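You operate a simulated robot arm through the tools that you are given. There is no shell and no other tool.

You are at the controls of a simulated robot arm. One attempt, no reset.

JOB
Press each lid on to the paint tin of its colour and rub the paint splash off the bench.
Fine: use the blue rag and put it back. What is to be rubbed or washed off counts as gone when no trace of it is left.

Only the result counts: the job must be done as asked and must still hold three seconds after the hand-in. Knocking over, shifting, dropping, spilling or breaking anything else fails it. Lids that push on must go on centred and level and be pressed home; caps that screw on are set level and turned clockwise until they are tight.

ROBOT AND FRAMES
A 6-joint arm with a two-finger parallel gripper, fixed in place. Base frame: the origin is on the floor under the middle of its stand, x ahead of it, y to its left, z up. Units: m, rad, N and s.
With the tool pointing down near the work surface it reaches from about 0.3 to 0.66 m from the base axis. Its first joint turns from -2.007 to 2.007 rad. Payload 3.43 kg.
Tool frame: the origin (TCP) lies between the finger pads and is the grasp point; the fingertips stand 0.034 m ahead of it; z points along the fingers, y is the line along which they close. The gripper opens to 0.128 m. The fingers are 0.024 m wide and 0.012 m thick; the gripper's body (0.048 by 0.13 m) begins 0.096 m behind the TCP.
Orientation is told as [roll, pitch, yaw] about the base's x, y, z axes, in that order, counted from this pose: with the fingers straight down and closing along the base's y, the tool's x points along the base's -x, its y along +y and its z along -z.

CONTROLS
- The arm moves only by the tool jog_arm. Its argument "increments" is a list of rows, each a list of 3 entries, a list of its own where there are three numbers: the shift along the tool's x, y, z in units of 25 mm (1.0 is 25 mm), then the turn, a rotation vector about the tool's x, y, z in units of 8 degrees (1.0 is 8 degrees), then the closure, from 0 (fully open) to 1 (shut). In form: [[[x, y, z], [ax, ay, az], fingers], ...]. A call has 1 to 20 rows; each row shifts and turns the commanded pose from where the row before left it, along the tool's axes as they then stand. A call with a number of a shift or a turn outside -1 to 1 is refused whole. Each row takes 0.2 s and may step no farther than 0.05 m and 0.15 rad from the row before; otherwise, or with a gripper value out of range, the whole call is refused. Where a pose cannot be reached the arm comes as near as it can. A force on the tool above 40 N (or 10 N above the force at the start of the call, whichever is more), or a blocked arm, ends the call early, and 0.2 s more pass. The fingers move at their own pace (about 0.153 m/s each) and stop on an object; they squeeze with about 45 N. The grip force told is the motor's: it shows also when the fingers shut on nothing. Time passes only in rows, and 0.2 s behind the last, so rows that do not move let the fingers close. It gives the time, the measured TCP pose, the force on the tool (base axes), the opening and the grip force at its end, in the units of the frame above (readings bear some noise), with the torque about the TCP (base axes, N m) and any sound that the robot's microphone picked up.
- Cameras (640 x 400 px; columns grow to the right, rows downward): "scene" is fixed at [0.2231, -0.5053, 1.705]; the picture's right is [0.83, -0.56, 0.00], its down [-0.38, -0.56, -0.73] and it looks along [0.41, 0.61, -0.68] (base axes); focal length 329 px, centre (320, 200). "wrist" rides on the gripper at [0.076, -0.011, -0.16] in the tool frame; the picture's right is [0.15, 0.99, 0.00], its down [-0.88, 0.13, -0.46] and it looks along [-0.45, 0.07, 0.89] (tool axes); focal length 234 px, centre (320, 200). There is no depth. A picture from a camera that has moved, and an enlarged one, comes with that camera's place and axes in the base frame and with its lens. The place of the scene camera against the robot may be out by one fixed shift of up to 0.012 m in any direction.
- get_image(camera): a new picture of that camera. The clock stands still meanwhile.
- move_column(by): slides the trunk up (or, below 0, down) by that many m; the arm rides with it, the base frame stays. It gives what a move gives, with no picture.
- close_up(camera, box): a new picture of the part [left, top, right, bottom] of that camera's present view, enlarged. The clock stands still meanwhile.
- finish_job(): hands the job in; it is judged then, once.

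Nothing tells you positions but the pictures and the camera data. Unless the task says otherwise, let go and move clear before handing in.

The tools are called after "Request:" as name(argument=value, ...) on one line, values as JSON. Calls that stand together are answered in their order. jog_arm: Moves the arm, as the interface text tells. Its arguments: {"type":"object","properties":{"increments":{"type":"array"}},"required":["increments"]} The other tools are called the same way: move_column (by) moves the trunk up or down; get_image (camera) takes a picture; close_up (camera, box) takes an enlarged picture of a part of a camera's view; finish_job () hands the job in.

At the start:

```text
t: 0.0
tcp_pos: [0.3999, 0.1884, 1.2266]
ee_rot: [-0.001, 0.0, -0.002]
force: [-0.6, 0.5, -0.1]
wrist_torque: [0.0, -0.02, -0.01]
opening: 0.1281
gripper_force: 0.1
trunk travel left (down, up): [-0.925, 0.065]
```

scene: 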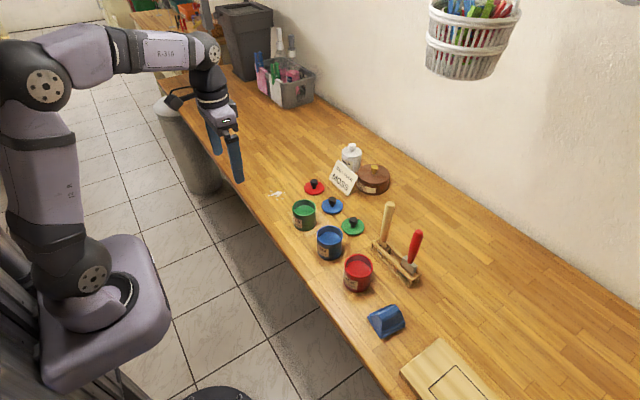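
wrist: 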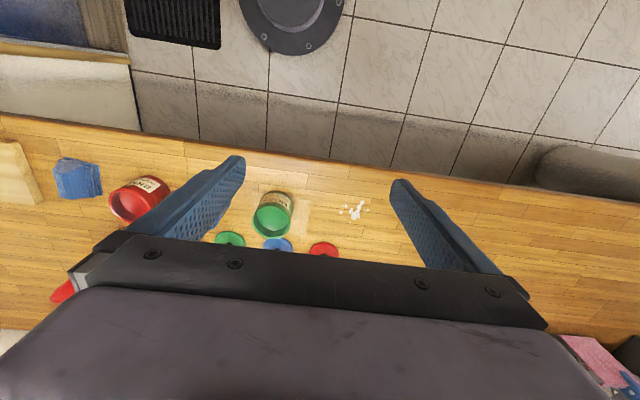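

I see three open tins (green, blue, red) on the bench with three lids (red, blue, green) behind them, a blue rag to the right and a pale splash to the left. I'll take enlarged views to find them accurately.

Request:
close_up(camera="scene", box=[250, 130, 450, 255])

Request:
close_up(camera="scene", box=[300, 220, 500, 345])

Request:
close_up(camera="wrist", box=[0, 130, 400, 380])

```text
3.20 times, centred on (350, 192) of scene
camera zoom: at [0.2231, -0.5053, 1.705], right [0.83, -0.56, 0.0], down [-0.38, -0.56, -0.73], along [0.41, 0.61, -0.68], focal length 1053 px, centre (224, 224)
```

zoom: 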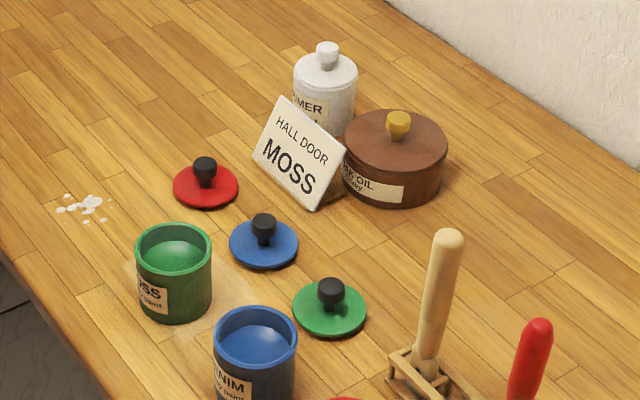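

```text
3.20 times, centred on (400, 282) of scene
camera zoom: at [0.2231, -0.5053, 1.705], right [0.83, -0.56, 0.0], down [-0.38, -0.56, -0.73], along [0.41, 0.61, -0.68], focal length 1053 px, centre (64, -64)
```

zoom: 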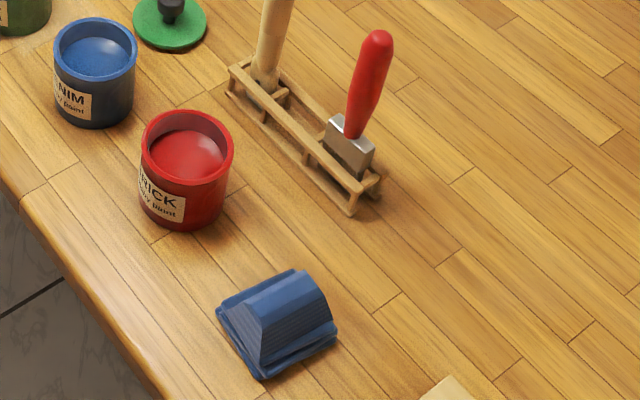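

```text
1.60 times, centred on (200, 255) of wrist
camera zoom: at [0.3254, 0.1767, 1.3848], right [-0.15, 0.99, 0.0], down [0.88, 0.13, 0.46], along [0.45, 0.07, -0.89], focal length 375 px, centre (512, 112)
```

zoom: 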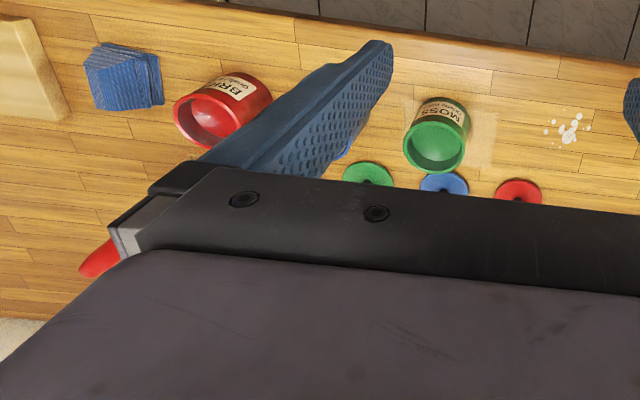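

The bench top triangulates to about z=0.935, with tins near x≈0.58 (y≈0.12, -0.01, -0.14), lids near x≈0.69, the splash near (0.57, 0.295) and the rag near (0.57, -0.27). I'll move the hand out over the green tin at safe height to look with the wrist camera.

Request:
jog_arm(increments=[[[-0.9, -0.29, 0], [0, 0, 0], 0], [[-0.9, -0.29, 0], [0, 0, 0], 0], [[-0.9, -0.29, 0], [0, 0, 0], 0], [[-0.9, -0.29, 0], [0, 0, 0], 0], [[-0.9, -0.29, 0], [0, 0, 0], 0], [[-0.9, -0.29, 0], [0, 0, 0], 0], [[-0.9, -0.29, 0], [0, 0, 0], 0], [[-0.9, -0.29, 0], [0, 0, 0], 0]])

Request:
get_image(camera="wrist")

Request:
get_image(camera="scene")

```text
t: 1.8
tcp_pos: [0.5818, 0.1305, 1.2237]
ee_rot: [0.0, 0.002, 0.0]
force: [0.3, -0.3, -0.5]
wrist_torque: [0.01, 0.01, 0.01]
opening: 0.1279
gripper_force: 0.1
trunk travel left (down, up): [-0.925, 0.065]
```

```text
taken
camera wrist: at [0.5067, 0.1185, 1.3833], right [-0.15, 0.99, 0.0], down [0.88, 0.13, 0.45], along [0.45, 0.07, -0.89], focal length 234 px, centre (320, 200)
```

wrist: 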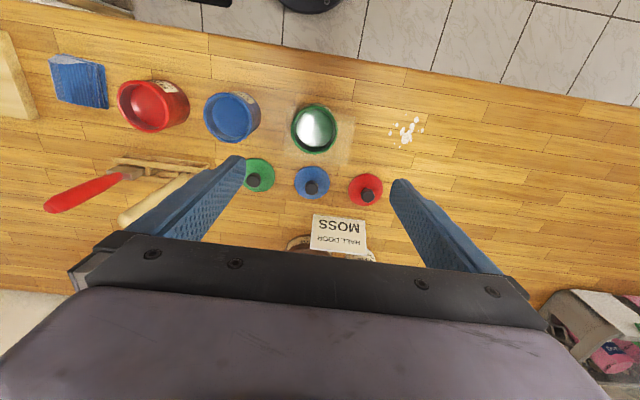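

```text
taken
```

scene: 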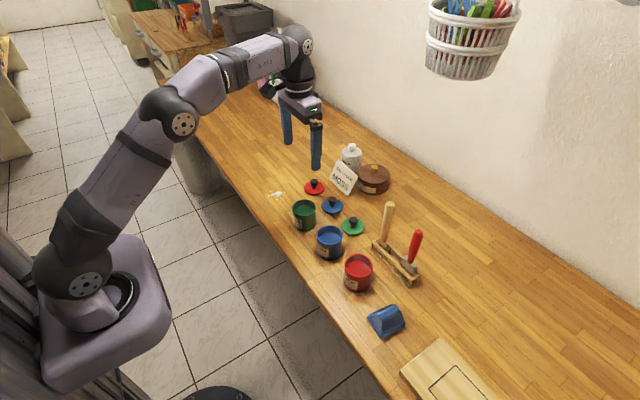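

The wrist view now shows all the tins, lids, the splash and the rag. I'll zoom into the splash, a pale patch round the green tin, and the lids.

Request:
close_up(camera="wrist", box=[230, 90, 450, 227])

Request:
close_up(camera="wrist", box=[30, 40, 270, 190])

Request:
close_up(camera="scene", box=[250, 165, 380, 246])

```text
2.91 times, centred on (340, 158) of wrist
camera zoom: at [0.5067, 0.1185, 1.3833], right [-0.15, 0.99, 0.0], down [0.88, 0.13, 0.45], along [0.45, 0.07, -0.89], focal length 681 px, centre (262, 321)
```

zoom: 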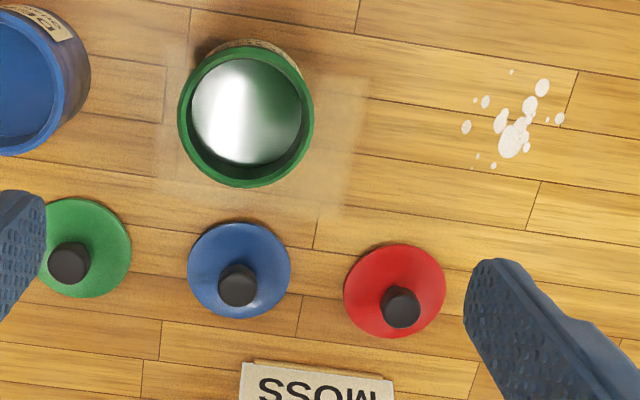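

```text
2.67 times, centred on (150, 115) of wrist
camera zoom: at [0.5067, 0.1185, 1.3833], right [-0.15, 0.99, 0.0], down [0.88, 0.13, 0.45], along [0.45, 0.07, -0.89], focal length 624 px, centre (773, 427)
```

zoom: 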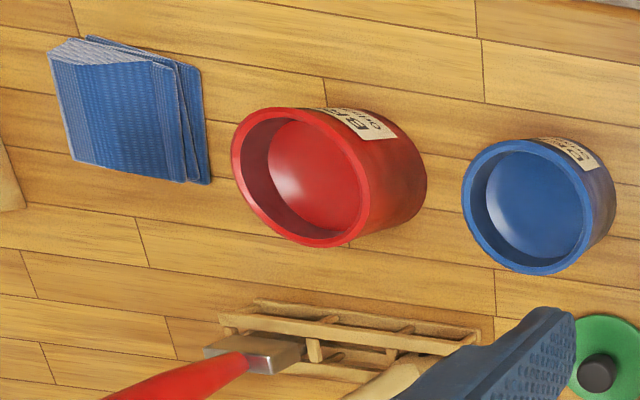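

```text
4.92 times, centred on (315, 206) of scene
camera zoom: at [0.2231, -0.5053, 1.705], right [0.83, -0.56, 0.0], down [-0.38, -0.56, -0.73], along [0.41, 0.61, -0.68], focal length 1619 px, centre (345, 173)
```

zoom: 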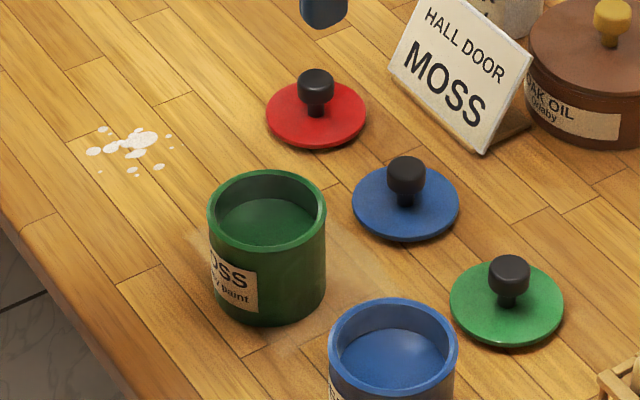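

Lids sit at about x=0.693 (y≈0.024 green, 0.131 blue, 0.244 red), tins at x≈0.579 (y≈0.121 green, -0.015 blue, -0.141 red). The lids lie beyond the nominal reach, so I'll test how far the vertical tool can go over the blue lid at a safe height.

Request:
jog_arm(increments=[[[0, 0, 1], [0, 0, 0], 0.4], [[0, 0, 1], [0, 0, 0], 0.4], [[0, 0, 1], [0, 0, 0], 0.4], [[0, 0, 1], [0, 0, 0], 0.4], [[-0.9, 0, 0], [0, 0, 0], 0.4], [[-0.9, 0, 0], [0, 0, 0], 0.4], [[-0.9, 0, 0], [0, 0, 0], 0.4], [[-0.9, 0, 0], [0, 0, 0], 0.4], [[-0.84, 0, 0], [0, 0, 0], 0.4], [[0, 0, 0], [0, 0, 0], 0.4]])

Request:
get_image(camera="wrist")

Request:
get_image(camera="scene")

```text
t: 4.0
tcp_pos: [0.6381, 0.1253, 1.12]
ee_rot: [-0.001, -0.001, 0.001]
force: [0.4, -0.2, -0.1]
wrist_torque: [-0.02, 0.01, -0.02]
opening: 0.0766
gripper_force: 0.0
out of reach, approached as far as the arm can: row 7, 8, 9
trunk travel left (down, up): [-0.925, 0.065]
```

```text
taken
camera wrist: at [0.5618, 0.1139, 1.28], right [-0.15, 0.99, 0.0], down [0.88, 0.13, 0.46], along [0.45, 0.07, -0.89], focal length 234 px, centre (320, 200)
```

wrist: 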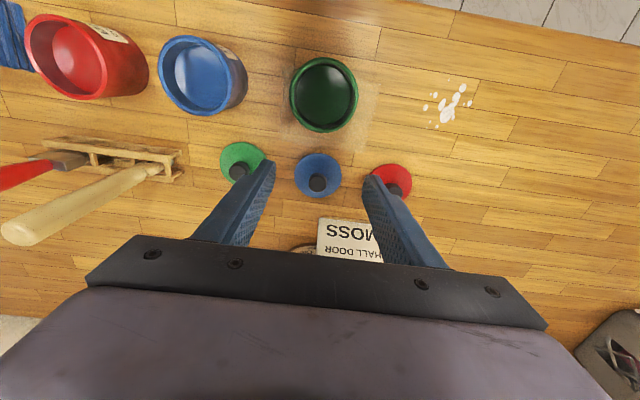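

```text
taken
```

scene: 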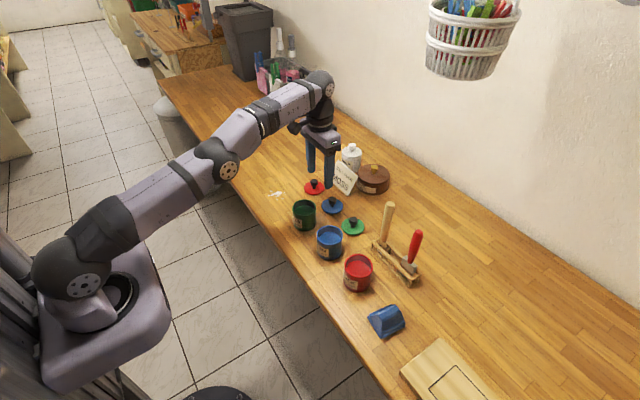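

The stretched arm is pointing upward from a low shoulder, so raising the trunk and working lower should extend its reach. I'll raise the trunk fully, then check the pose.

Request:
move_column(by=0.065)

Request:
jog_arm(increments=[[[0, 0, 0], [0, 0, 0], 0.4]])

```text
t: 5.0
tcp_pos: [0.6368, 0.1256, 1.1864]
ee_rot: [-0.001, 0.002, 0.001]
force: [-0.6, 0.4, -0.1]
wrist_torque: [-0.01, 0.02, 0.01]
opening: 0.0766
gripper_force: 0.1
trunk travel left (down, up): [-0.99, 0.0]
```

```text
t: 5.4
tcp_pos: [0.637, 0.1257, 1.1858]
ee_rot: [0.0, 0.001, 0.0]
force: [-0.3, 0.2, -0.5]
wrist_torque: [-0.02, -0.03, 0.02]
opening: 0.0766
gripper_force: 0.0
trunk travel left (down, up): [-0.99, 0.0]
```

Request:
jog_arm(increments=[[[0, 0, 1], [0, 0, 0], 0.4], [[0, 0, 1], [0, 0, 0], 0.4], [[0, 0, 1], [0, 0, 0], 0.4], [[0, 0, 1], [0, 0, 0], 0.4], [[0, 0, 1], [0, 0, 0], 0.4], [[-0.8, 0.1, 0], [0, 0, 0], 0.5], [[-0.8, 0.1, 0], [0, 0, 0], 0.5], [[-0.64, 0.05, 0], [0, 0, 0], 0.5], [[0, 0, 0], [0, 0, 0], 0.5]])

Request:
get_image(camera="wrist")

Request:
get_image(camera="scene")

```text
t: 7.4
tcp_pos: [0.6516, 0.125, 1.0602]
ee_rot: [-0.001, 0.0, 0.002]
force: [0.0, -0.2, 0.9]
wrist_torque: [-0.01, 0.02, -0.01]
opening: 0.064
gripper_force: 0.0
out of reach, approached as far as the arm can: row 6, 7, 8
trunk travel left (down, up): [-0.99, 0.0]
```

```text
taken
camera wrist: at [0.5755, 0.1138, 1.2204], right [-0.15, 0.99, 0.0], down [0.88, 0.13, 0.46], along [0.45, 0.07, -0.89], focal length 234 px, centre (320, 200)
```

wrist: 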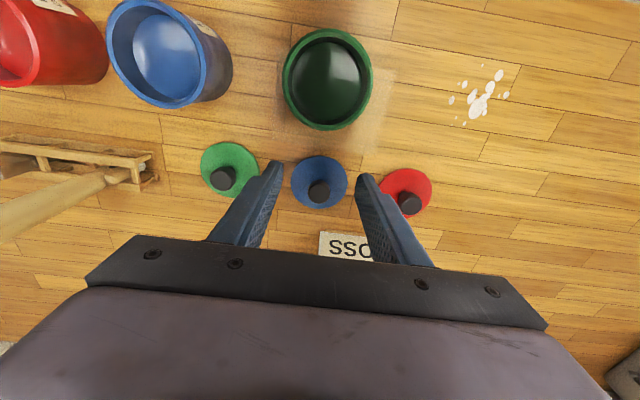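

```text
taken
```

scene: 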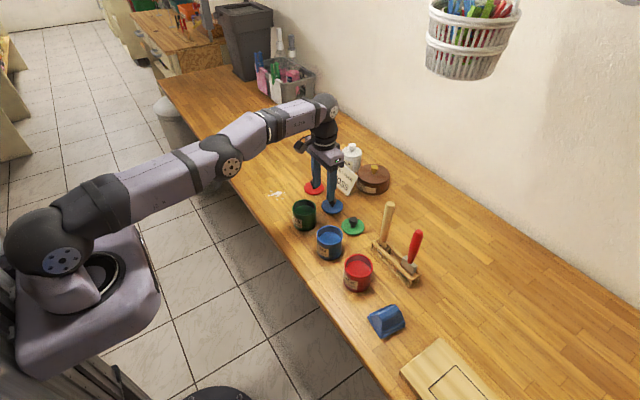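

Vertical reach tops out near r=0.665, so I'll tilt the tool outward 16° about its closing axis (the pads stay vertical planes, so the lid stays level) and reach the blue lid that way.

Request:
jog_arm(increments=[[[0, 0, 0], [0, -1, 0], 0.5], [[0, 0, 0], [0, -1, 0], 0.5], [[-0.58, 0.11, 0.79], [0, 0, 0], 0.5], [[-0.58, 0.11, 0.79], [0, 0, 0], 0.5], [[0, 0, 0], [0, 0, 0], 0.5]])

Request:
get_image(camera="wrist")

Request:
get_image(camera="scene")

```text
t: 8.6
tcp_pos: [0.6936, 0.1315, 1.0304]
ee_rot: [-0.001, -0.282, 0.002]
force: [-0.6, 0.9, -0.3]
wrist_torque: [0.01, 0.01, -0.01]
opening: 0.0637
gripper_force: 0.0
out of reach, approached as far as the arm can: row 1
trunk travel left (down, up): [-0.99, 0.0]
```

```text
taken
camera wrist: at [0.5777, 0.1194, 1.1628], right [-0.14, 0.99, -0.04], down [0.72, 0.13, 0.68], along [0.68, 0.07, -0.73], focal length 234 px, centre (320, 200)
```

wrist: 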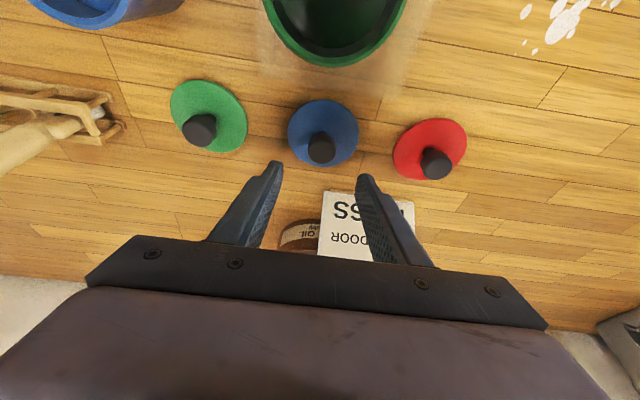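

```text
taken
```

scene: 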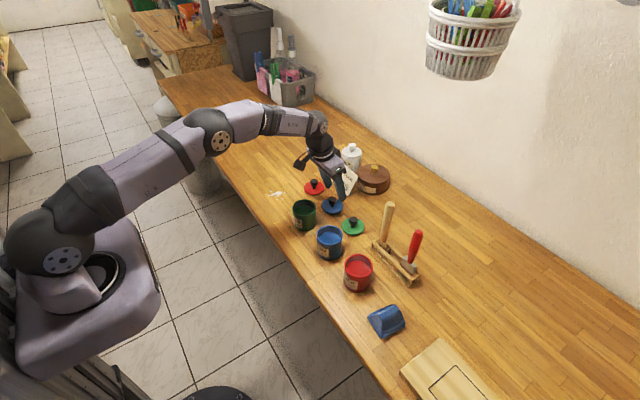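

Request:
close_up(camera="wrist", box=[220, 80, 420, 205])

Request:
close_up(camera="scene", box=[280, 140, 400, 215])

```text
3.20 times, centred on (320, 142) of wrist
camera zoom: at [0.5777, 0.1194, 1.1628], right [-0.14, 0.99, -0.04], down [0.72, 0.13, 0.68], along [0.68, 0.07, -0.73], focal length 749 px, centre (320, 384)
```

zoom: 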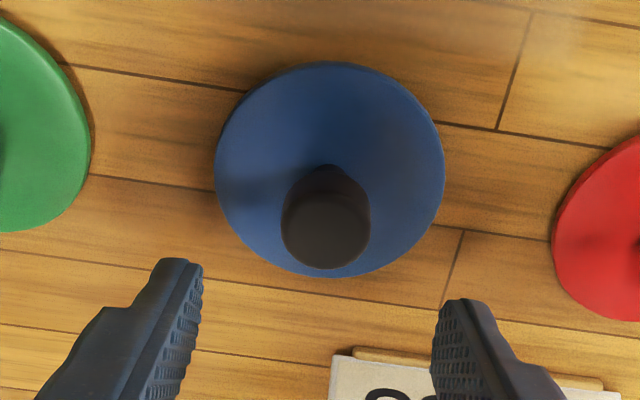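

```text
5.33 times, centred on (340, 178) of scene
camera zoom: at [0.2231, -0.5053, 1.705], right [0.83, -0.56, 0.0], down [-0.38, -0.56, -0.73], along [0.41, 0.61, -0.68], focal length 1754 px, centre (213, 320)
```

zoom: 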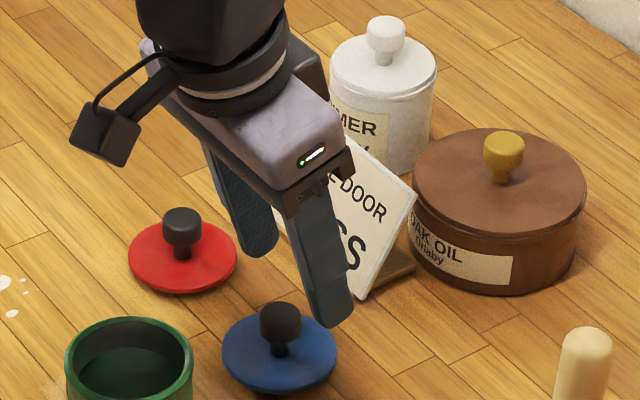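

Blue knob axis is at about (0.6915, 0.1303), head top z≈0.976. I'll lower the open fingers around its head, keeping the tips just above the disc.

Request:
jog_arm(increments=[[[0.404, -0.024, 0.89], [0, 0, 0], 0.5], [[0.404, -0.024, 0.89], [0, 0, 0], 0.5], [[0, 0, 0], [0, 0, 0], 0.5]])

Request:
close_up(camera="wrist", box=[220, 80, 420, 205])

Request:
close_up(camera="scene", box=[280, 150, 400, 225])

```text
t: 9.4
tcp_pos: [0.688, 0.1299, 0.9868]
ee_rot: [0.002, -0.288, 0.0]
force: [1.5, 0.1, 15.9]
wrist_torque: [-0.02, -0.01, 0.03]
opening: 0.0638
gripper_force: 0.1
trunk travel left (down, up): [-0.99, 0.0]
```

```text
3.20 times, centred on (320, 142) of wrist
camera zoom: at [0.5704, 0.1182, 1.1176], right [-0.14, 0.99, -0.04], down [0.71, 0.13, 0.69], along [0.69, 0.07, -0.72], focal length 749 px, centre (320, 384)
```

zoom: 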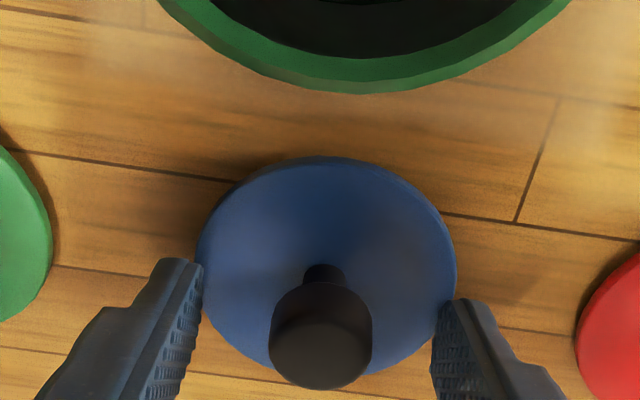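

```text
5.33 times, centred on (340, 188) of scene
camera zoom: at [0.2231, -0.5053, 1.705], right [0.83, -0.56, 0.0], down [-0.38, -0.56, -0.73], along [0.41, 0.61, -0.68], focal length 1754 px, centre (213, 267)
```

zoom: 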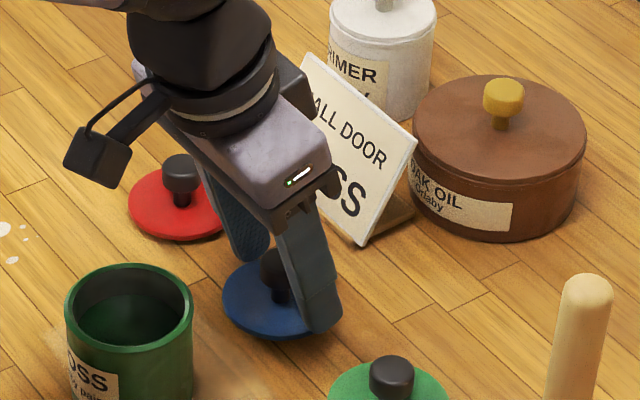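

The tips touch the disc at TCP z≈0.987 (16 N), so the disc top is about z=0.948. I'll back up slightly and recentre before closing on the knob.

Request:
jog_arm(increments=[[[0.1, 0, -0.25], [0, 0, 0], 0.5], [[0.1, 0, 0], [0, 0, 0], 0.5], [[0, 0, 0], [0, 0, 0], 0.5]])

```text
t: 10.2
tcp_pos: [0.6798, 0.1299, 0.9861]
ee_rot: [-0.001, -0.28, 0.001]
force: [1.7, -0.1, 6.5]
wrist_torque: [-0.01, -0.03, -0.01]
opening: 0.0642
gripper_force: 0.0
trunk travel left (down, up): [-0.99, 0.0]
```

Request:
jog_arm(increments=[[[-0.05, 0, -0.16], [0, 0, 0], 0.5], [[0, 0, 0], [0, 0, 0], 0.5]])

Request:
close_up(camera="wrist", box=[220, 80, 420, 205])

```text
t: 10.8
tcp_pos: [0.6806, 0.1303, 0.991]
ee_rot: [-0.001, -0.278, 0.0]
force: [0.1, -0.6, -1.0]
wrist_torque: [0.0, 0.01, 0.01]
opening: 0.0641
gripper_force: 0.0
trunk travel left (down, up): [-0.99, 0.0]
```

```text
3.20 times, centred on (320, 142) of wrist
camera zoom: at [0.5635, 0.1184, 1.1226], right [-0.14, 0.99, -0.04], down [0.72, 0.13, 0.68], along [0.68, 0.07, -0.73], focal length 749 px, centre (320, 384)
```

zoom: 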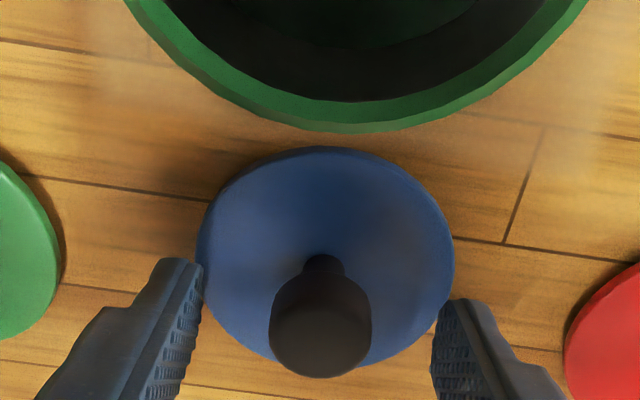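

The tips are clear of the disc; I'll close on the knob.

Request:
jog_arm(increments=[[[0, 0, 0], [0, 0, 0], 0.75], [[0, 0, 0], [0, 0, 0], 1.0], [[0, 0, 0], [0, 0, 0], 1.0], [[0, 0, 0], [0, 0, 0], 1.0]])

Request:
close_up(camera="wrist", box=[220, 80, 420, 205])

Request:
close_up(camera="scene", box=[280, 150, 400, 225])

```text
t: 11.8
tcp_pos: [0.6803, 0.1291, 0.99]
ee_rot: [0.0, -0.278, 0.0]
force: [-0.4, -0.2, 0.5]
wrist_torque: [0.01, 0.0, 0.0]
opening: 0.0245
gripper_force: 45.1
trunk travel left (down, up): [-0.99, 0.0]
```

```text
3.20 times, centred on (320, 142) of wrist
camera zoom: at [0.564, 0.1184, 1.1231], right [-0.14, 0.99, -0.04], down [0.72, 0.13, 0.68], along [0.68, 0.07, -0.73], focal length 749 px, centre (320, 384)
```

zoom: 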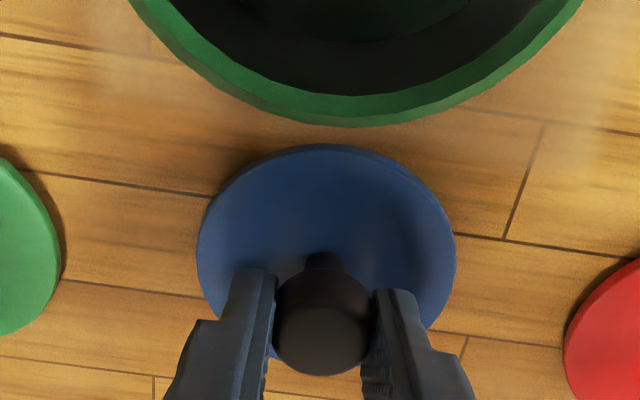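

```text
5.33 times, centred on (340, 188) of scene
camera zoom: at [0.2231, -0.5053, 1.705], right [0.83, -0.56, 0.0], down [-0.38, -0.56, -0.73], along [0.41, 0.61, -0.68], focal length 1754 px, centre (213, 267)
```

zoom: 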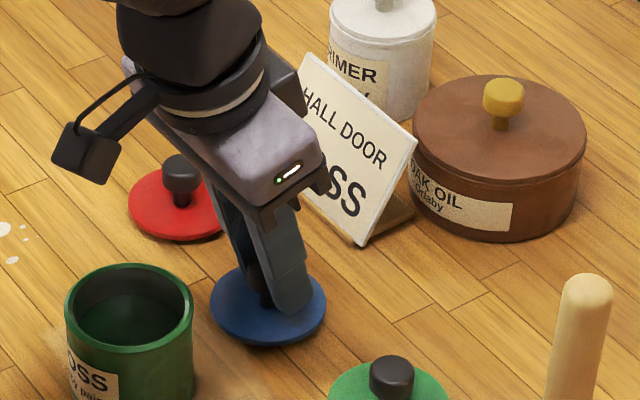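

The blue lid's knob is gripped (opening 24.5 mm, 45 N). I'll lift it straight up 0.10 m and look.

Request:
jog_arm(increments=[[[-0.05, 0, -0.19], [0, 0, 0], 1.0], [[-0.22, 0, -0.77], [0, 0, 0], 1.0], [[-0.22, 0, -0.77], [0, 0, 0], 1.0], [[-0.22, 0, -0.77], [0, 0, 0], 1.0], [[-0.22, 0, -0.77], [0, 0, 0], 1.0], [[-0.17, 0, -0.58], [0, 0, 0], 1.0], [[0, 0, 0], [0, 0, 0], 1.0]])

Request:
get_image(camera="wrist")

Request:
close_up(camera="scene", box=[260, 120, 420, 220])

```text
t: 13.4
tcp_pos: [0.6804, 0.1292, 1.0916]
ee_rot: [0.001, -0.28, -0.001]
force: [-0.2, -0.6, -0.5]
wrist_torque: [0.01, 0.0, -0.01]
opening: 0.0242
gripper_force: 45.0
trunk travel left (down, up): [-0.99, 0.0]
```

```text
taken
camera wrist: at [0.5637, 0.1185, 1.2235], right [-0.14, 0.99, -0.04], down [0.72, 0.13, 0.68], along [0.68, 0.07, -0.73], focal length 234 px, centre (320, 200)
```

wrist: 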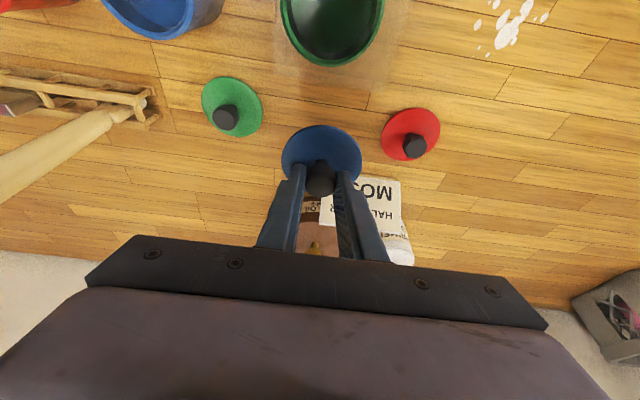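

```text
4.00 times, centred on (340, 170) of scene
camera zoom: at [0.2231, -0.5053, 1.705], right [0.83, -0.56, 0.0], down [-0.38, -0.56, -0.73], along [0.41, 0.61, -0.68], focal length 1316 px, centre (240, 320)
```

zoom: 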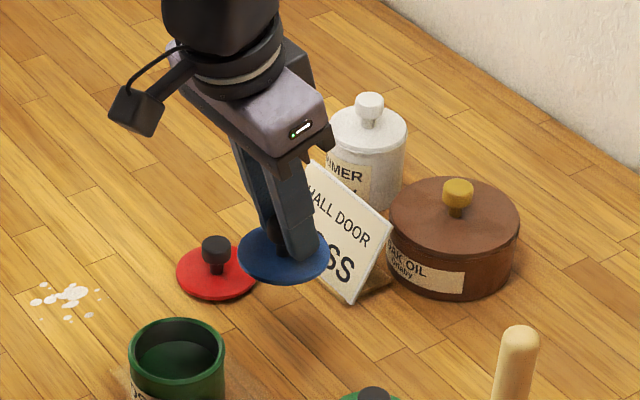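

The blue lid is up and looks level. I'll carry it over the blue tin at this height.

Request:
jog_arm(increments=[[[0.566, -0.823, -0.161], [0, 0, 0], 1.0], [[0.566, -0.823, -0.161], [0, 0, 0], 1.0], [[0.566, -0.823, -0.161], [0, 0, 0], 1.0], [[0.566, -0.823, -0.161], [0, 0, 0], 1.0], [[0.566, -0.823, -0.161], [0, 0, 0], 1.0], [[0.566, -0.823, -0.161], [0, 0, 0], 1.0], [[0.566, -0.823, -0.161], [0, 0, 0], 1.0], [[0, 0, 0], [0, 0, 0], 1.0]])

Request:
get_image(camera="wrist")

Request:
close_up(camera="scene", box=[270, 180, 430, 280])

```text
t: 15.2
tcp_pos: [0.5779, -0.0141, 1.0899]
ee_rot: [0.001, -0.278, 0.001]
force: [-0.4, 0.3, -0.3]
wrist_torque: [-0.01, 0.02, -0.02]
opening: 0.0243
gripper_force: 45.5
trunk travel left (down, up): [-0.99, 0.0]
```

```text
taken
camera wrist: at [0.4615, -0.0256, 1.2223], right [-0.14, 0.99, -0.04], down [0.72, 0.13, 0.68], along [0.68, 0.07, -0.73], focal length 234 px, centre (320, 200)
```

wrist: 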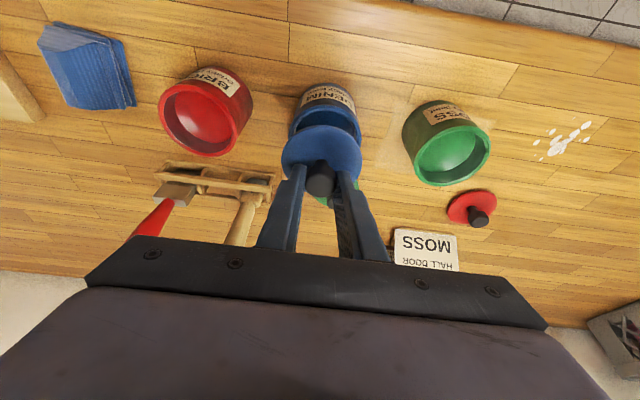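

```text
4.00 times, centred on (350, 230) of scene
camera zoom: at [0.2231, -0.5053, 1.705], right [0.83, -0.56, 0.0], down [-0.38, -0.56, -0.73], along [0.41, 0.61, -0.68], focal length 1316 px, centre (200, 80)
```

zoom: 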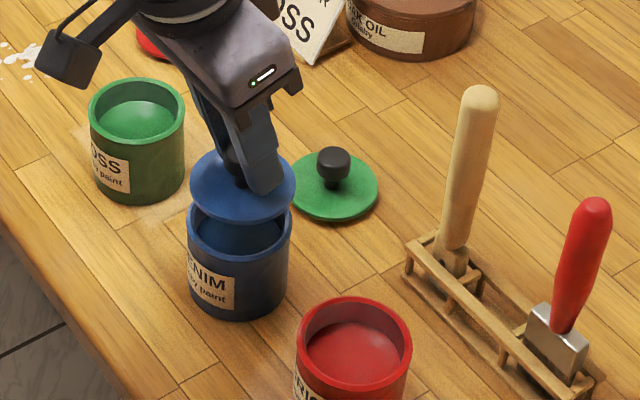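

Request:
close_up(camera="wrist", box=[240, 70, 400, 170])

Request:
close_up(camera="scene", box=[300, 205, 364, 265])

```text
4.00 times, centred on (320, 120) of wrist
camera zoom: at [0.4615, -0.0256, 1.2223], right [-0.14, 0.99, -0.04], down [0.72, 0.13, 0.68], along [0.68, 0.07, -0.73], focal length 937 px, centre (320, 520)
```

zoom: 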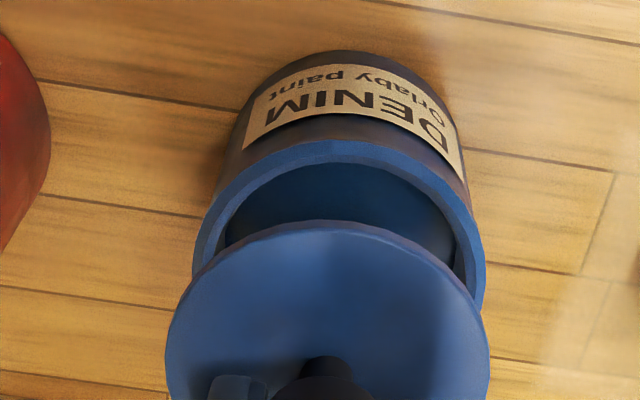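

```text
6.67 times, centred on (332, 235) of scene
camera zoom: at [0.2231, -0.5053, 1.705], right [0.83, -0.56, 0.0], down [-0.38, -0.56, -0.73], along [0.41, 0.61, -0.68], focal length 2193 px, centre (240, -33)
```

zoom: 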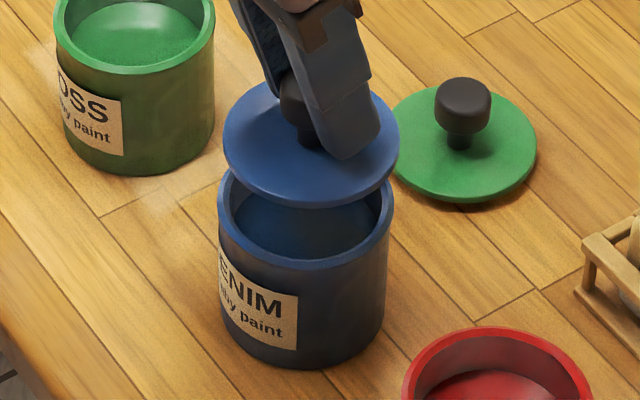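

The blue lid is nearly over the tin; I'll lower it close to the rim to check the centring without parallax.

Request:
jog_arm(increments=[[[0.132, 0.02, 0.462], [0, 0, 0], 1.0], [[0.132, 0.02, 0.462], [0, 0, 0], 1.0], [[0, 0, 0], [0, 0, 0], 1.0]])

Request:
close_up(camera="wrist", box=[240, 70, 400, 170])

Request:
close_up(camera="scene", box=[300, 205, 364, 265])

```text
t: 16.0
tcp_pos: [0.5787, -0.0129, 1.0662]
ee_rot: [-0.001, -0.281, 0.0]
force: [0.3, 0.4, 0.4]
wrist_torque: [-0.01, -0.04, 0.01]
opening: 0.0241
gripper_force: 45.0
trunk travel left (down, up): [-0.99, 0.0]
```

```text
4.00 times, centred on (320, 120) of wrist
camera zoom: at [0.4613, -0.0245, 1.1983], right [-0.14, 0.99, -0.04], down [0.72, 0.13, 0.68], along [0.68, 0.07, -0.73], focal length 937 px, centre (320, 520)
```

zoom: 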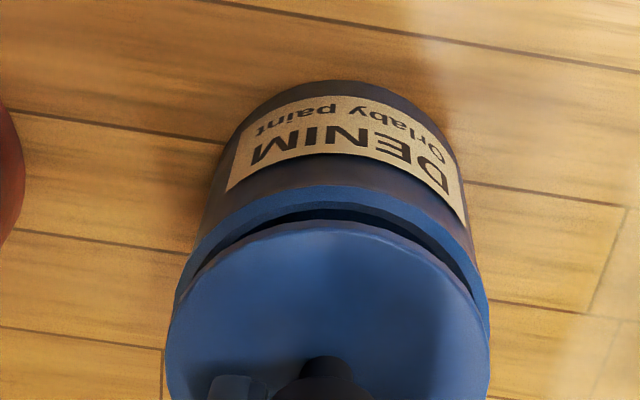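

```text
6.67 times, centred on (332, 235) of scene
camera zoom: at [0.2231, -0.5053, 1.705], right [0.83, -0.56, 0.0], down [-0.38, -0.56, -0.73], along [0.41, 0.61, -0.68], focal length 2193 px, centre (240, -33)
```

zoom: 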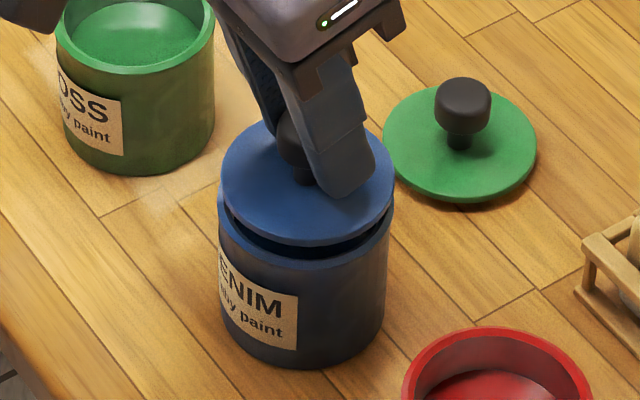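

Request:
jog_arm(increments=[[[0.033, 0.02, 0.405], [0, 0, 0], 1.0], [[0, 0, 0], [0, 0, 0], 1.0]])

Request:
close_up(camera="wrist", box=[240, 70, 400, 170])

Request:
close_up(camera="scene", box=[300, 205, 364, 265])

```text
t: 16.6
tcp_pos: [0.5796, -0.0132, 1.0563]
ee_rot: [0.001, -0.278, 0.0]
force: [0.1, 0.7, -0.4]
wrist_torque: [-0.02, -0.01, -0.01]
opening: 0.0241
gripper_force: 44.9
trunk travel left (down, up): [-0.99, 0.0]
```

```text
4.00 times, centred on (320, 120) of wrist
camera zoom: at [0.4631, -0.0239, 1.1889], right [-0.14, 0.99, -0.04], down [0.72, 0.13, 0.68], along [0.68, 0.07, -0.73], focal length 937 px, centre (320, 520)
```

zoom: 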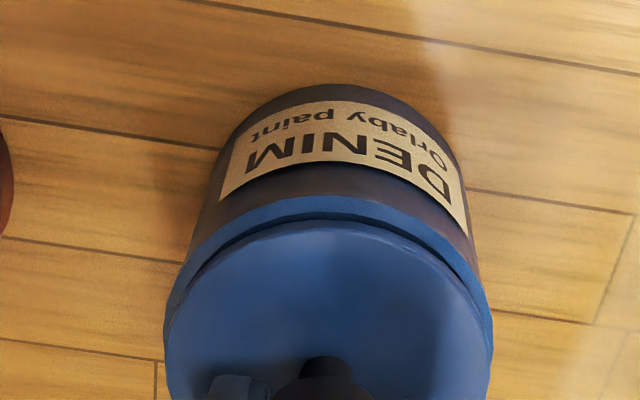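

```text
6.67 times, centred on (332, 235) of scene
camera zoom: at [0.2231, -0.5053, 1.705], right [0.83, -0.56, 0.0], down [-0.38, -0.56, -0.73], along [0.41, 0.61, -0.68], focal length 2193 px, centre (240, -33)
```

zoom: 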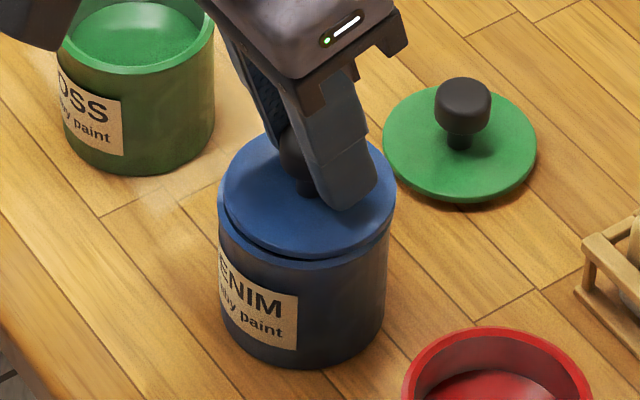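

Centring now agrees within about a millimetre in both views. I'll lower gently in small steps, watching the force.

Request:
jog_arm(increments=[[[0.033, 0, 0.115], [0, 0, 0], 1.0], [[0, 0, 0], [0, 0, 0], 1.0]])

Request:
jog_arm(increments=[[[0.022, 0, 0.077], [0, 0, 0], 1.0], [[0, 0, 0], [0, 0, 0], 1.0]])

```text
t: 17.2
tcp_pos: [0.5778, -0.0117, 1.0538]
ee_rot: [-0.001, -0.277, 0.0]
force: [-5.1, -0.9, 3.5]
wrist_torque: [-0.04, 0.3, 0.0]
opening: 0.0243
gripper_force: 44.5
trunk travel left (down, up): [-0.99, 0.0]
heard: snap
```

```text
t: 17.8
tcp_pos: [0.5784, -0.0122, 1.0537]
ee_rot: [0.001, -0.282, 0.0]
force: [-9.4, -0.7, 15.2]
wrist_torque: [-0.04, 0.75, 0.01]
opening: 0.0244
gripper_force: 45.1
trunk travel left (down, up): [-0.99, 0.0]
```

Request:
close_up(camera="wrist", box=[240, 70, 400, 170])

Request:
close_up(camera="scene", box=[300, 205, 364, 265])

```text
4.00 times, centred on (320, 120) of wrist
camera zoom: at [0.4609, -0.0241, 1.1855], right [-0.14, 0.99, -0.04], down [0.72, 0.13, 0.68], along [0.68, 0.07, -0.73], focal length 937 px, centre (320, 520)
```

zoom: 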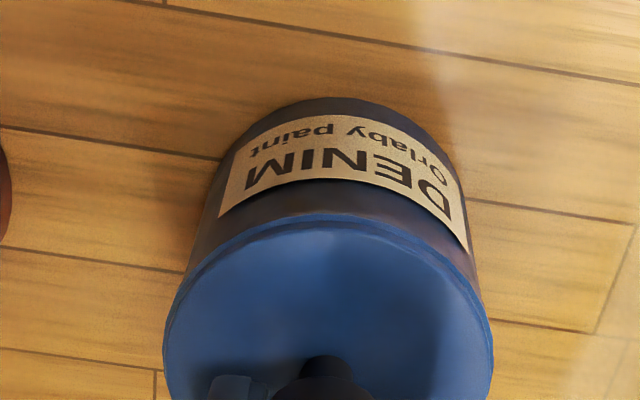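

```text
6.67 times, centred on (332, 235) of scene
camera zoom: at [0.2231, -0.5053, 1.705], right [0.83, -0.56, 0.0], down [-0.38, -0.56, -0.73], along [0.41, 0.61, -0.68], focal length 2193 px, centre (240, -33)
```

zoom: 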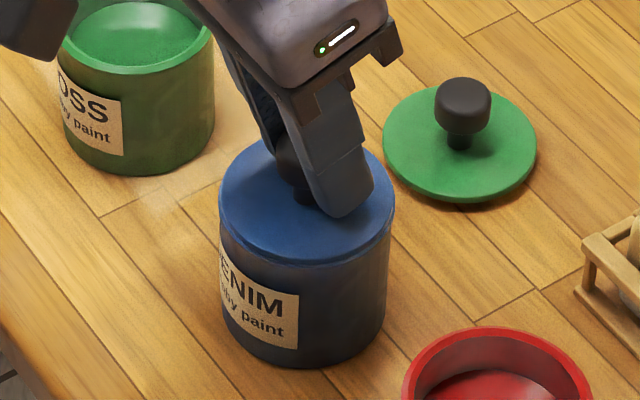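

A snap was heard and the blue lid sits level and flush. I'll relieve the side load, then open and back off along the fingers.

Request:
jog_arm(increments=[[[0.052, 0, -0.1], [0, 0, 0], 1.0], [[0, 0, 0], [0, 0, 0], 1.0]])

Request:
jog_arm(increments=[[[0, 0, 0], [0, 0, 0], 0.8], [[0, 0, 0], [0, 0, 0], 0.6], [[0, 0, 0], [0, 0, 0], 0.5], [[0, 0, -0.5], [0, 0, 0], 0.5], [[0, 0, -1], [0, 0, 0], 0.5], [[0, 0, -1], [0, 0, 0], 0.5], [[0, 0, 0], [0, 0, 0], 0.5]])

Request:
get_image(camera="wrist")

Request:
close_up(camera="scene", box=[290, 185, 374, 265])

```text
t: 18.4
tcp_pos: [0.5768, -0.0129, 1.0528]
ee_rot: [-0.001, -0.282, 0.0]
force: [-1.6, 1.0, 3.4]
wrist_torque: [0.01, -0.1, 0.01]
opening: 0.0243
gripper_force: 45.4
trunk travel left (down, up): [-0.99, 0.0]
```

```text
t: 20.0
tcp_pos: [0.5599, -0.0125, 1.1129]
ee_rot: [0.0, -0.276, -0.002]
force: [0.3, 0.2, -0.9]
wrist_torque: [-0.02, -0.01, -0.03]
opening: 0.0638
gripper_force: 0.1
trunk travel left (down, up): [-0.99, 0.0]
```

```text
taken
camera wrist: at [0.4445, -0.0243, 1.2455], right [-0.14, 0.99, -0.04], down [0.72, 0.13, 0.68], along [0.68, 0.07, -0.73], focal length 234 px, centre (320, 200)
```

wrist: 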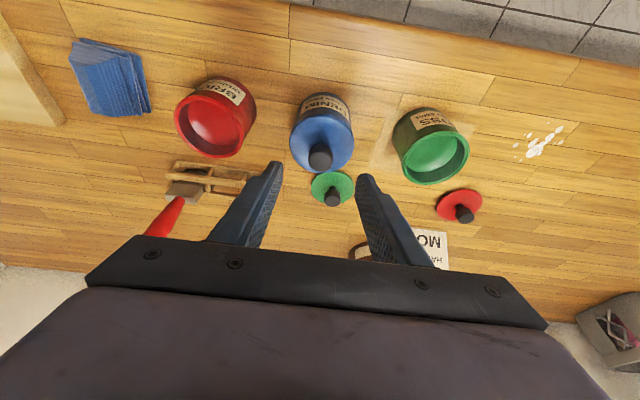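

```text
5.00 times, centred on (332, 225) of scene
camera zoom: at [0.2231, -0.5053, 1.705], right [0.83, -0.56, 0.0], down [-0.38, -0.56, -0.73], along [0.41, 0.61, -0.68], focal length 1645 px, centre (260, 75)
```

zoom: 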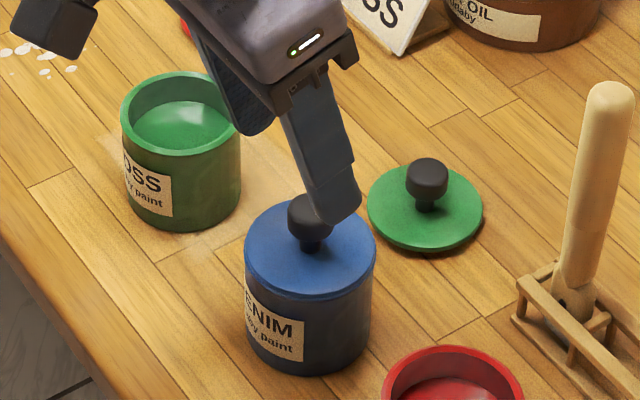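

Blue lid is on and standing free. Next the green lid (≈(0.690, 0.025)); I'll move over it and take a refining close-up.

Request:
jog_arm(increments=[[[-0.923, 0.3, 0.263], [0, 0, 0], 0.5], [[-0.923, 0.3, 0.263], [0, 0, 0], 0.5], [[-0.923, 0.3, 0.263], [0, 0, 0], 0.5], [[-0.923, 0.3, 0.263], [0, 0, 0], 0.5], [[-0.923, 0.3, 0.263], [0, 0, 0], 0.5], [[0.274, 0, 0.962], [0, 0, 0], 0.5], [[0.274, 0, 0.962], [0, 0, 0], 0.5], [[0, 0, 0], [0, 0, 0], 0.5]])

Request:
close_up(camera="wrist", box=[220, 80, 420, 205])

Request:
close_up(camera="scene", box=[280, 170, 424, 260])

```text
t: 21.8
tcp_pos: [0.6805, 0.0252, 1.0644]
ee_rot: [0.0, -0.281, 0.0]
force: [-0.7, 0.1, -0.2]
wrist_torque: [0.01, -0.01, -0.04]
opening: 0.0638
gripper_force: 0.1
trunk travel left (down, up): [-0.99, 0.0]
```

```text
3.20 times, centred on (320, 142) of wrist
camera zoom: at [0.5644, 0.0133, 1.1964], right [-0.14, 0.99, -0.04], down [0.72, 0.13, 0.68], along [0.68, 0.07, -0.73], focal length 749 px, centre (320, 384)
```

zoom: 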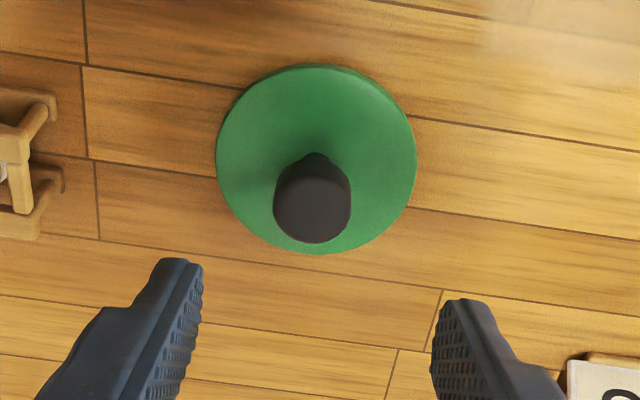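

```text
4.44 times, centred on (352, 215) of scene
camera zoom: at [0.2231, -0.5053, 1.705], right [0.83, -0.56, 0.0], down [-0.38, -0.56, -0.73], along [0.41, 0.61, -0.68], focal length 1462 px, centre (178, 133)
```

zoom: 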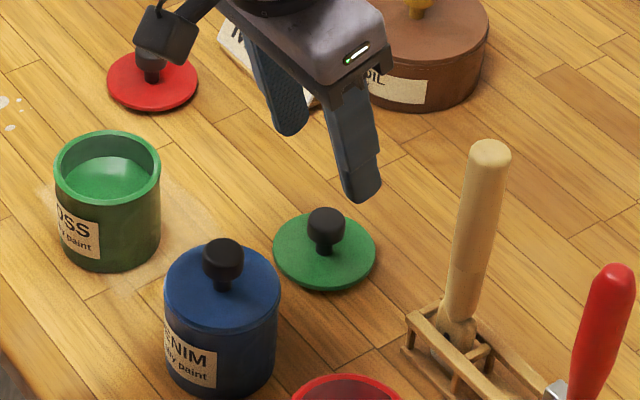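

Green lid's axis is at about (0.689, 0.020). I'll lower around its knob and close.

Request:
jog_arm(increments=[[[0.254, -0.067, 0.932], [0, 0, 0], 0.5], [[0.254, -0.067, 0.932], [0, 0, 0], 0.5], [[0.254, -0.067, 0.92], [0, 0, 0], 0.5], [[0, 0, 0], [0, 0, 0], 0.5]])

Request:
close_up(camera="wrist", box=[220, 80, 420, 205])

```text
t: 22.8
tcp_pos: [0.6819, 0.0191, 0.9917]
ee_rot: [0.0, -0.281, 0.0]
force: [0.1, -0.5, 0.8]
wrist_torque: [-0.02, 0.0, 0.02]
opening: 0.064
gripper_force: 0.2
trunk travel left (down, up): [-0.99, 0.0]
```

```text
3.20 times, centred on (320, 142) of wrist
camera zoom: at [0.5652, 0.0082, 1.1245], right [-0.14, 0.99, -0.04], down [0.72, 0.13, 0.68], along [0.68, 0.07, -0.73], focal length 749 px, centre (320, 384)
```

zoom: 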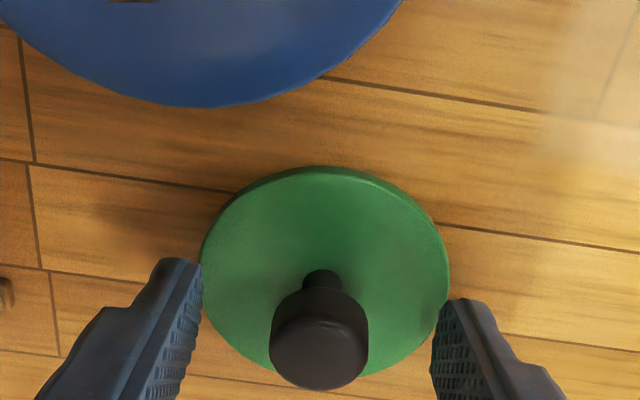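

Request:
jog_arm(increments=[[[0, 0, 0], [0, 0, 0], 0.75], [[0, 0, 0], [0, 0, 0], 1.0], [[0, 0, 0], [0, 0, 0], 1.0], [[0, 0, 0], [0, 0, 0], 1.0]])

Request:
close_up(camera="wrist", box=[220, 80, 420, 205])

```text
t: 23.8
tcp_pos: [0.6824, 0.0201, 0.9918]
ee_rot: [-0.001, -0.279, 0.0]
force: [0.6, -0.4, 0.5]
wrist_torque: [0.0, 0.0, 0.04]
opening: 0.0243
gripper_force: 45.0
trunk travel left (down, up): [-0.99, 0.0]
```

```text
3.20 times, centred on (320, 142) of wrist
camera zoom: at [0.5654, 0.0083, 1.1245], right [-0.14, 0.99, -0.04], down [0.72, 0.13, 0.68], along [0.68, 0.07, -0.73], focal length 749 px, centre (320, 384)
```

zoom: 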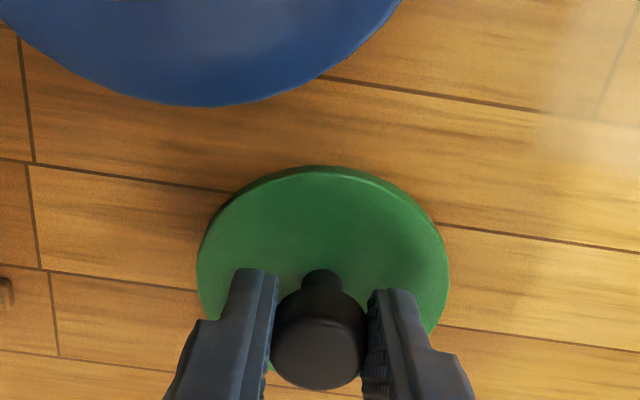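

Green knob is gripped. I'll lift 0.10 m and carry it to above the green tin (≈(0.5765, 0.121)).

Request:
jog_arm(increments=[[[-0.05, 0, -0.19], [0, 0, 0], 1.0], [[-0.22, 0, -0.77], [0, 0, 0], 1.0], [[-0.22, 0, -0.77], [0, 0, 0], 1.0], [[-0.22, 0, -0.77], [0, 0, 0], 1.0], [[-0.22, 0, -0.77], [0, 0, 0], 1.0], [[-0.17, 0, -0.58], [0, 0, 0], 1.0], [[0, 0, 0], [0, 0, 0], 1.0]])

Request:
close_up(camera="scene", box=[280, 150, 440, 250])

```text
t: 25.4
tcp_pos: [0.6812, 0.0202, 1.0924]
ee_rot: [0.0, -0.279, -0.001]
force: [0.1, -0.2, -0.8]
wrist_torque: [0.03, -0.02, -0.02]
opening: 0.0243
gripper_force: 45.5
trunk travel left (down, up): [-0.99, 0.0]
```

```text
4.00 times, centred on (360, 200) of scene
camera zoom: at [0.2231, -0.5053, 1.705], right [0.83, -0.56, 0.0], down [-0.38, -0.56, -0.73], along [0.41, 0.61, -0.68], focal length 1316 px, centre (160, 200)
```

zoom: 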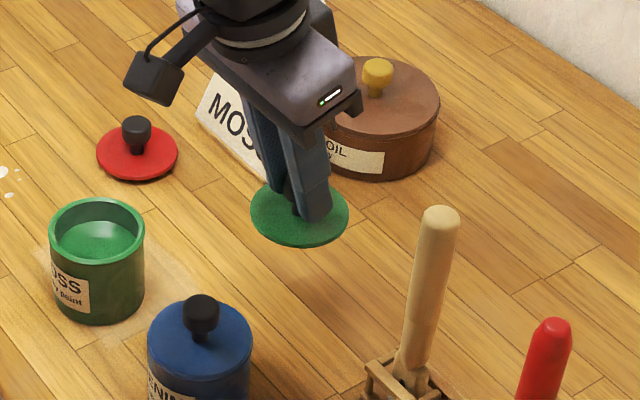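

Request:
jog_arm(increments=[[[0.718, 0.675, -0.206], [0, 0, 0], 1.0], [[0.718, 0.675, -0.206], [0, 0, 0], 1.0], [[0.718, 0.675, -0.206], [0, 0, 0], 1.0], [[0.718, 0.675, -0.206], [0, 0, 0], 1.0], [[0.718, 0.675, -0.206], [0, 0, 0], 1.0], [[0.718, 0.675, -0.206], [0, 0, 0], 1.0], [[0, 0, 0], [0, 0, 0], 1.0]])

Request:
close_up(camera="wrist", box=[240, 70, 400, 170])

Request:
close_up(camera="scene", box=[272, 175, 336, 235])

```text
t: 27.0
tcp_pos: [0.5709, 0.1214, 1.0903]
ee_rot: [0.001, -0.278, 0.0]
force: [-0.8, 0.0, -0.7]
wrist_torque: [0.01, 0.02, 0.0]
opening: 0.0244
gripper_force: 44.9
trunk travel left (down, up): [-0.99, 0.0]
```

```text
4.00 times, centred on (320, 120) of wrist
camera zoom: at [0.4545, 0.1102, 1.2231], right [-0.14, 0.99, -0.04], down [0.72, 0.13, 0.68], along [0.68, 0.07, -0.73], focal length 937 px, centre (320, 520)
```

zoom: 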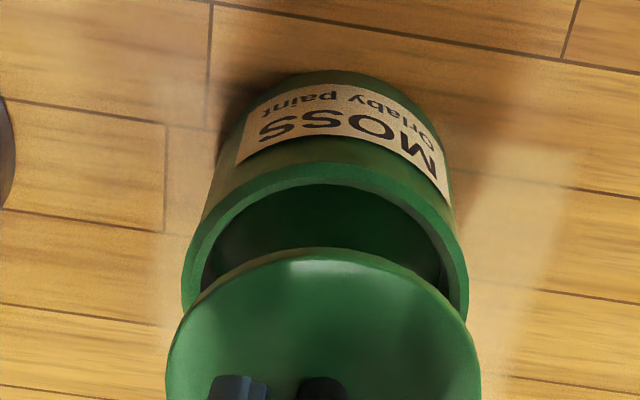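

```text
6.67 times, centred on (304, 205) of scene
camera zoom: at [0.2231, -0.5053, 1.705], right [0.83, -0.56, 0.0], down [-0.38, -0.56, -0.73], along [0.41, 0.61, -0.68], focal length 2193 px, centre (427, 167)
```

zoom: 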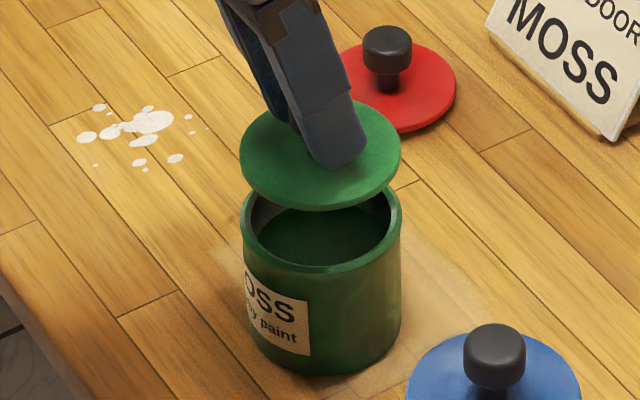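

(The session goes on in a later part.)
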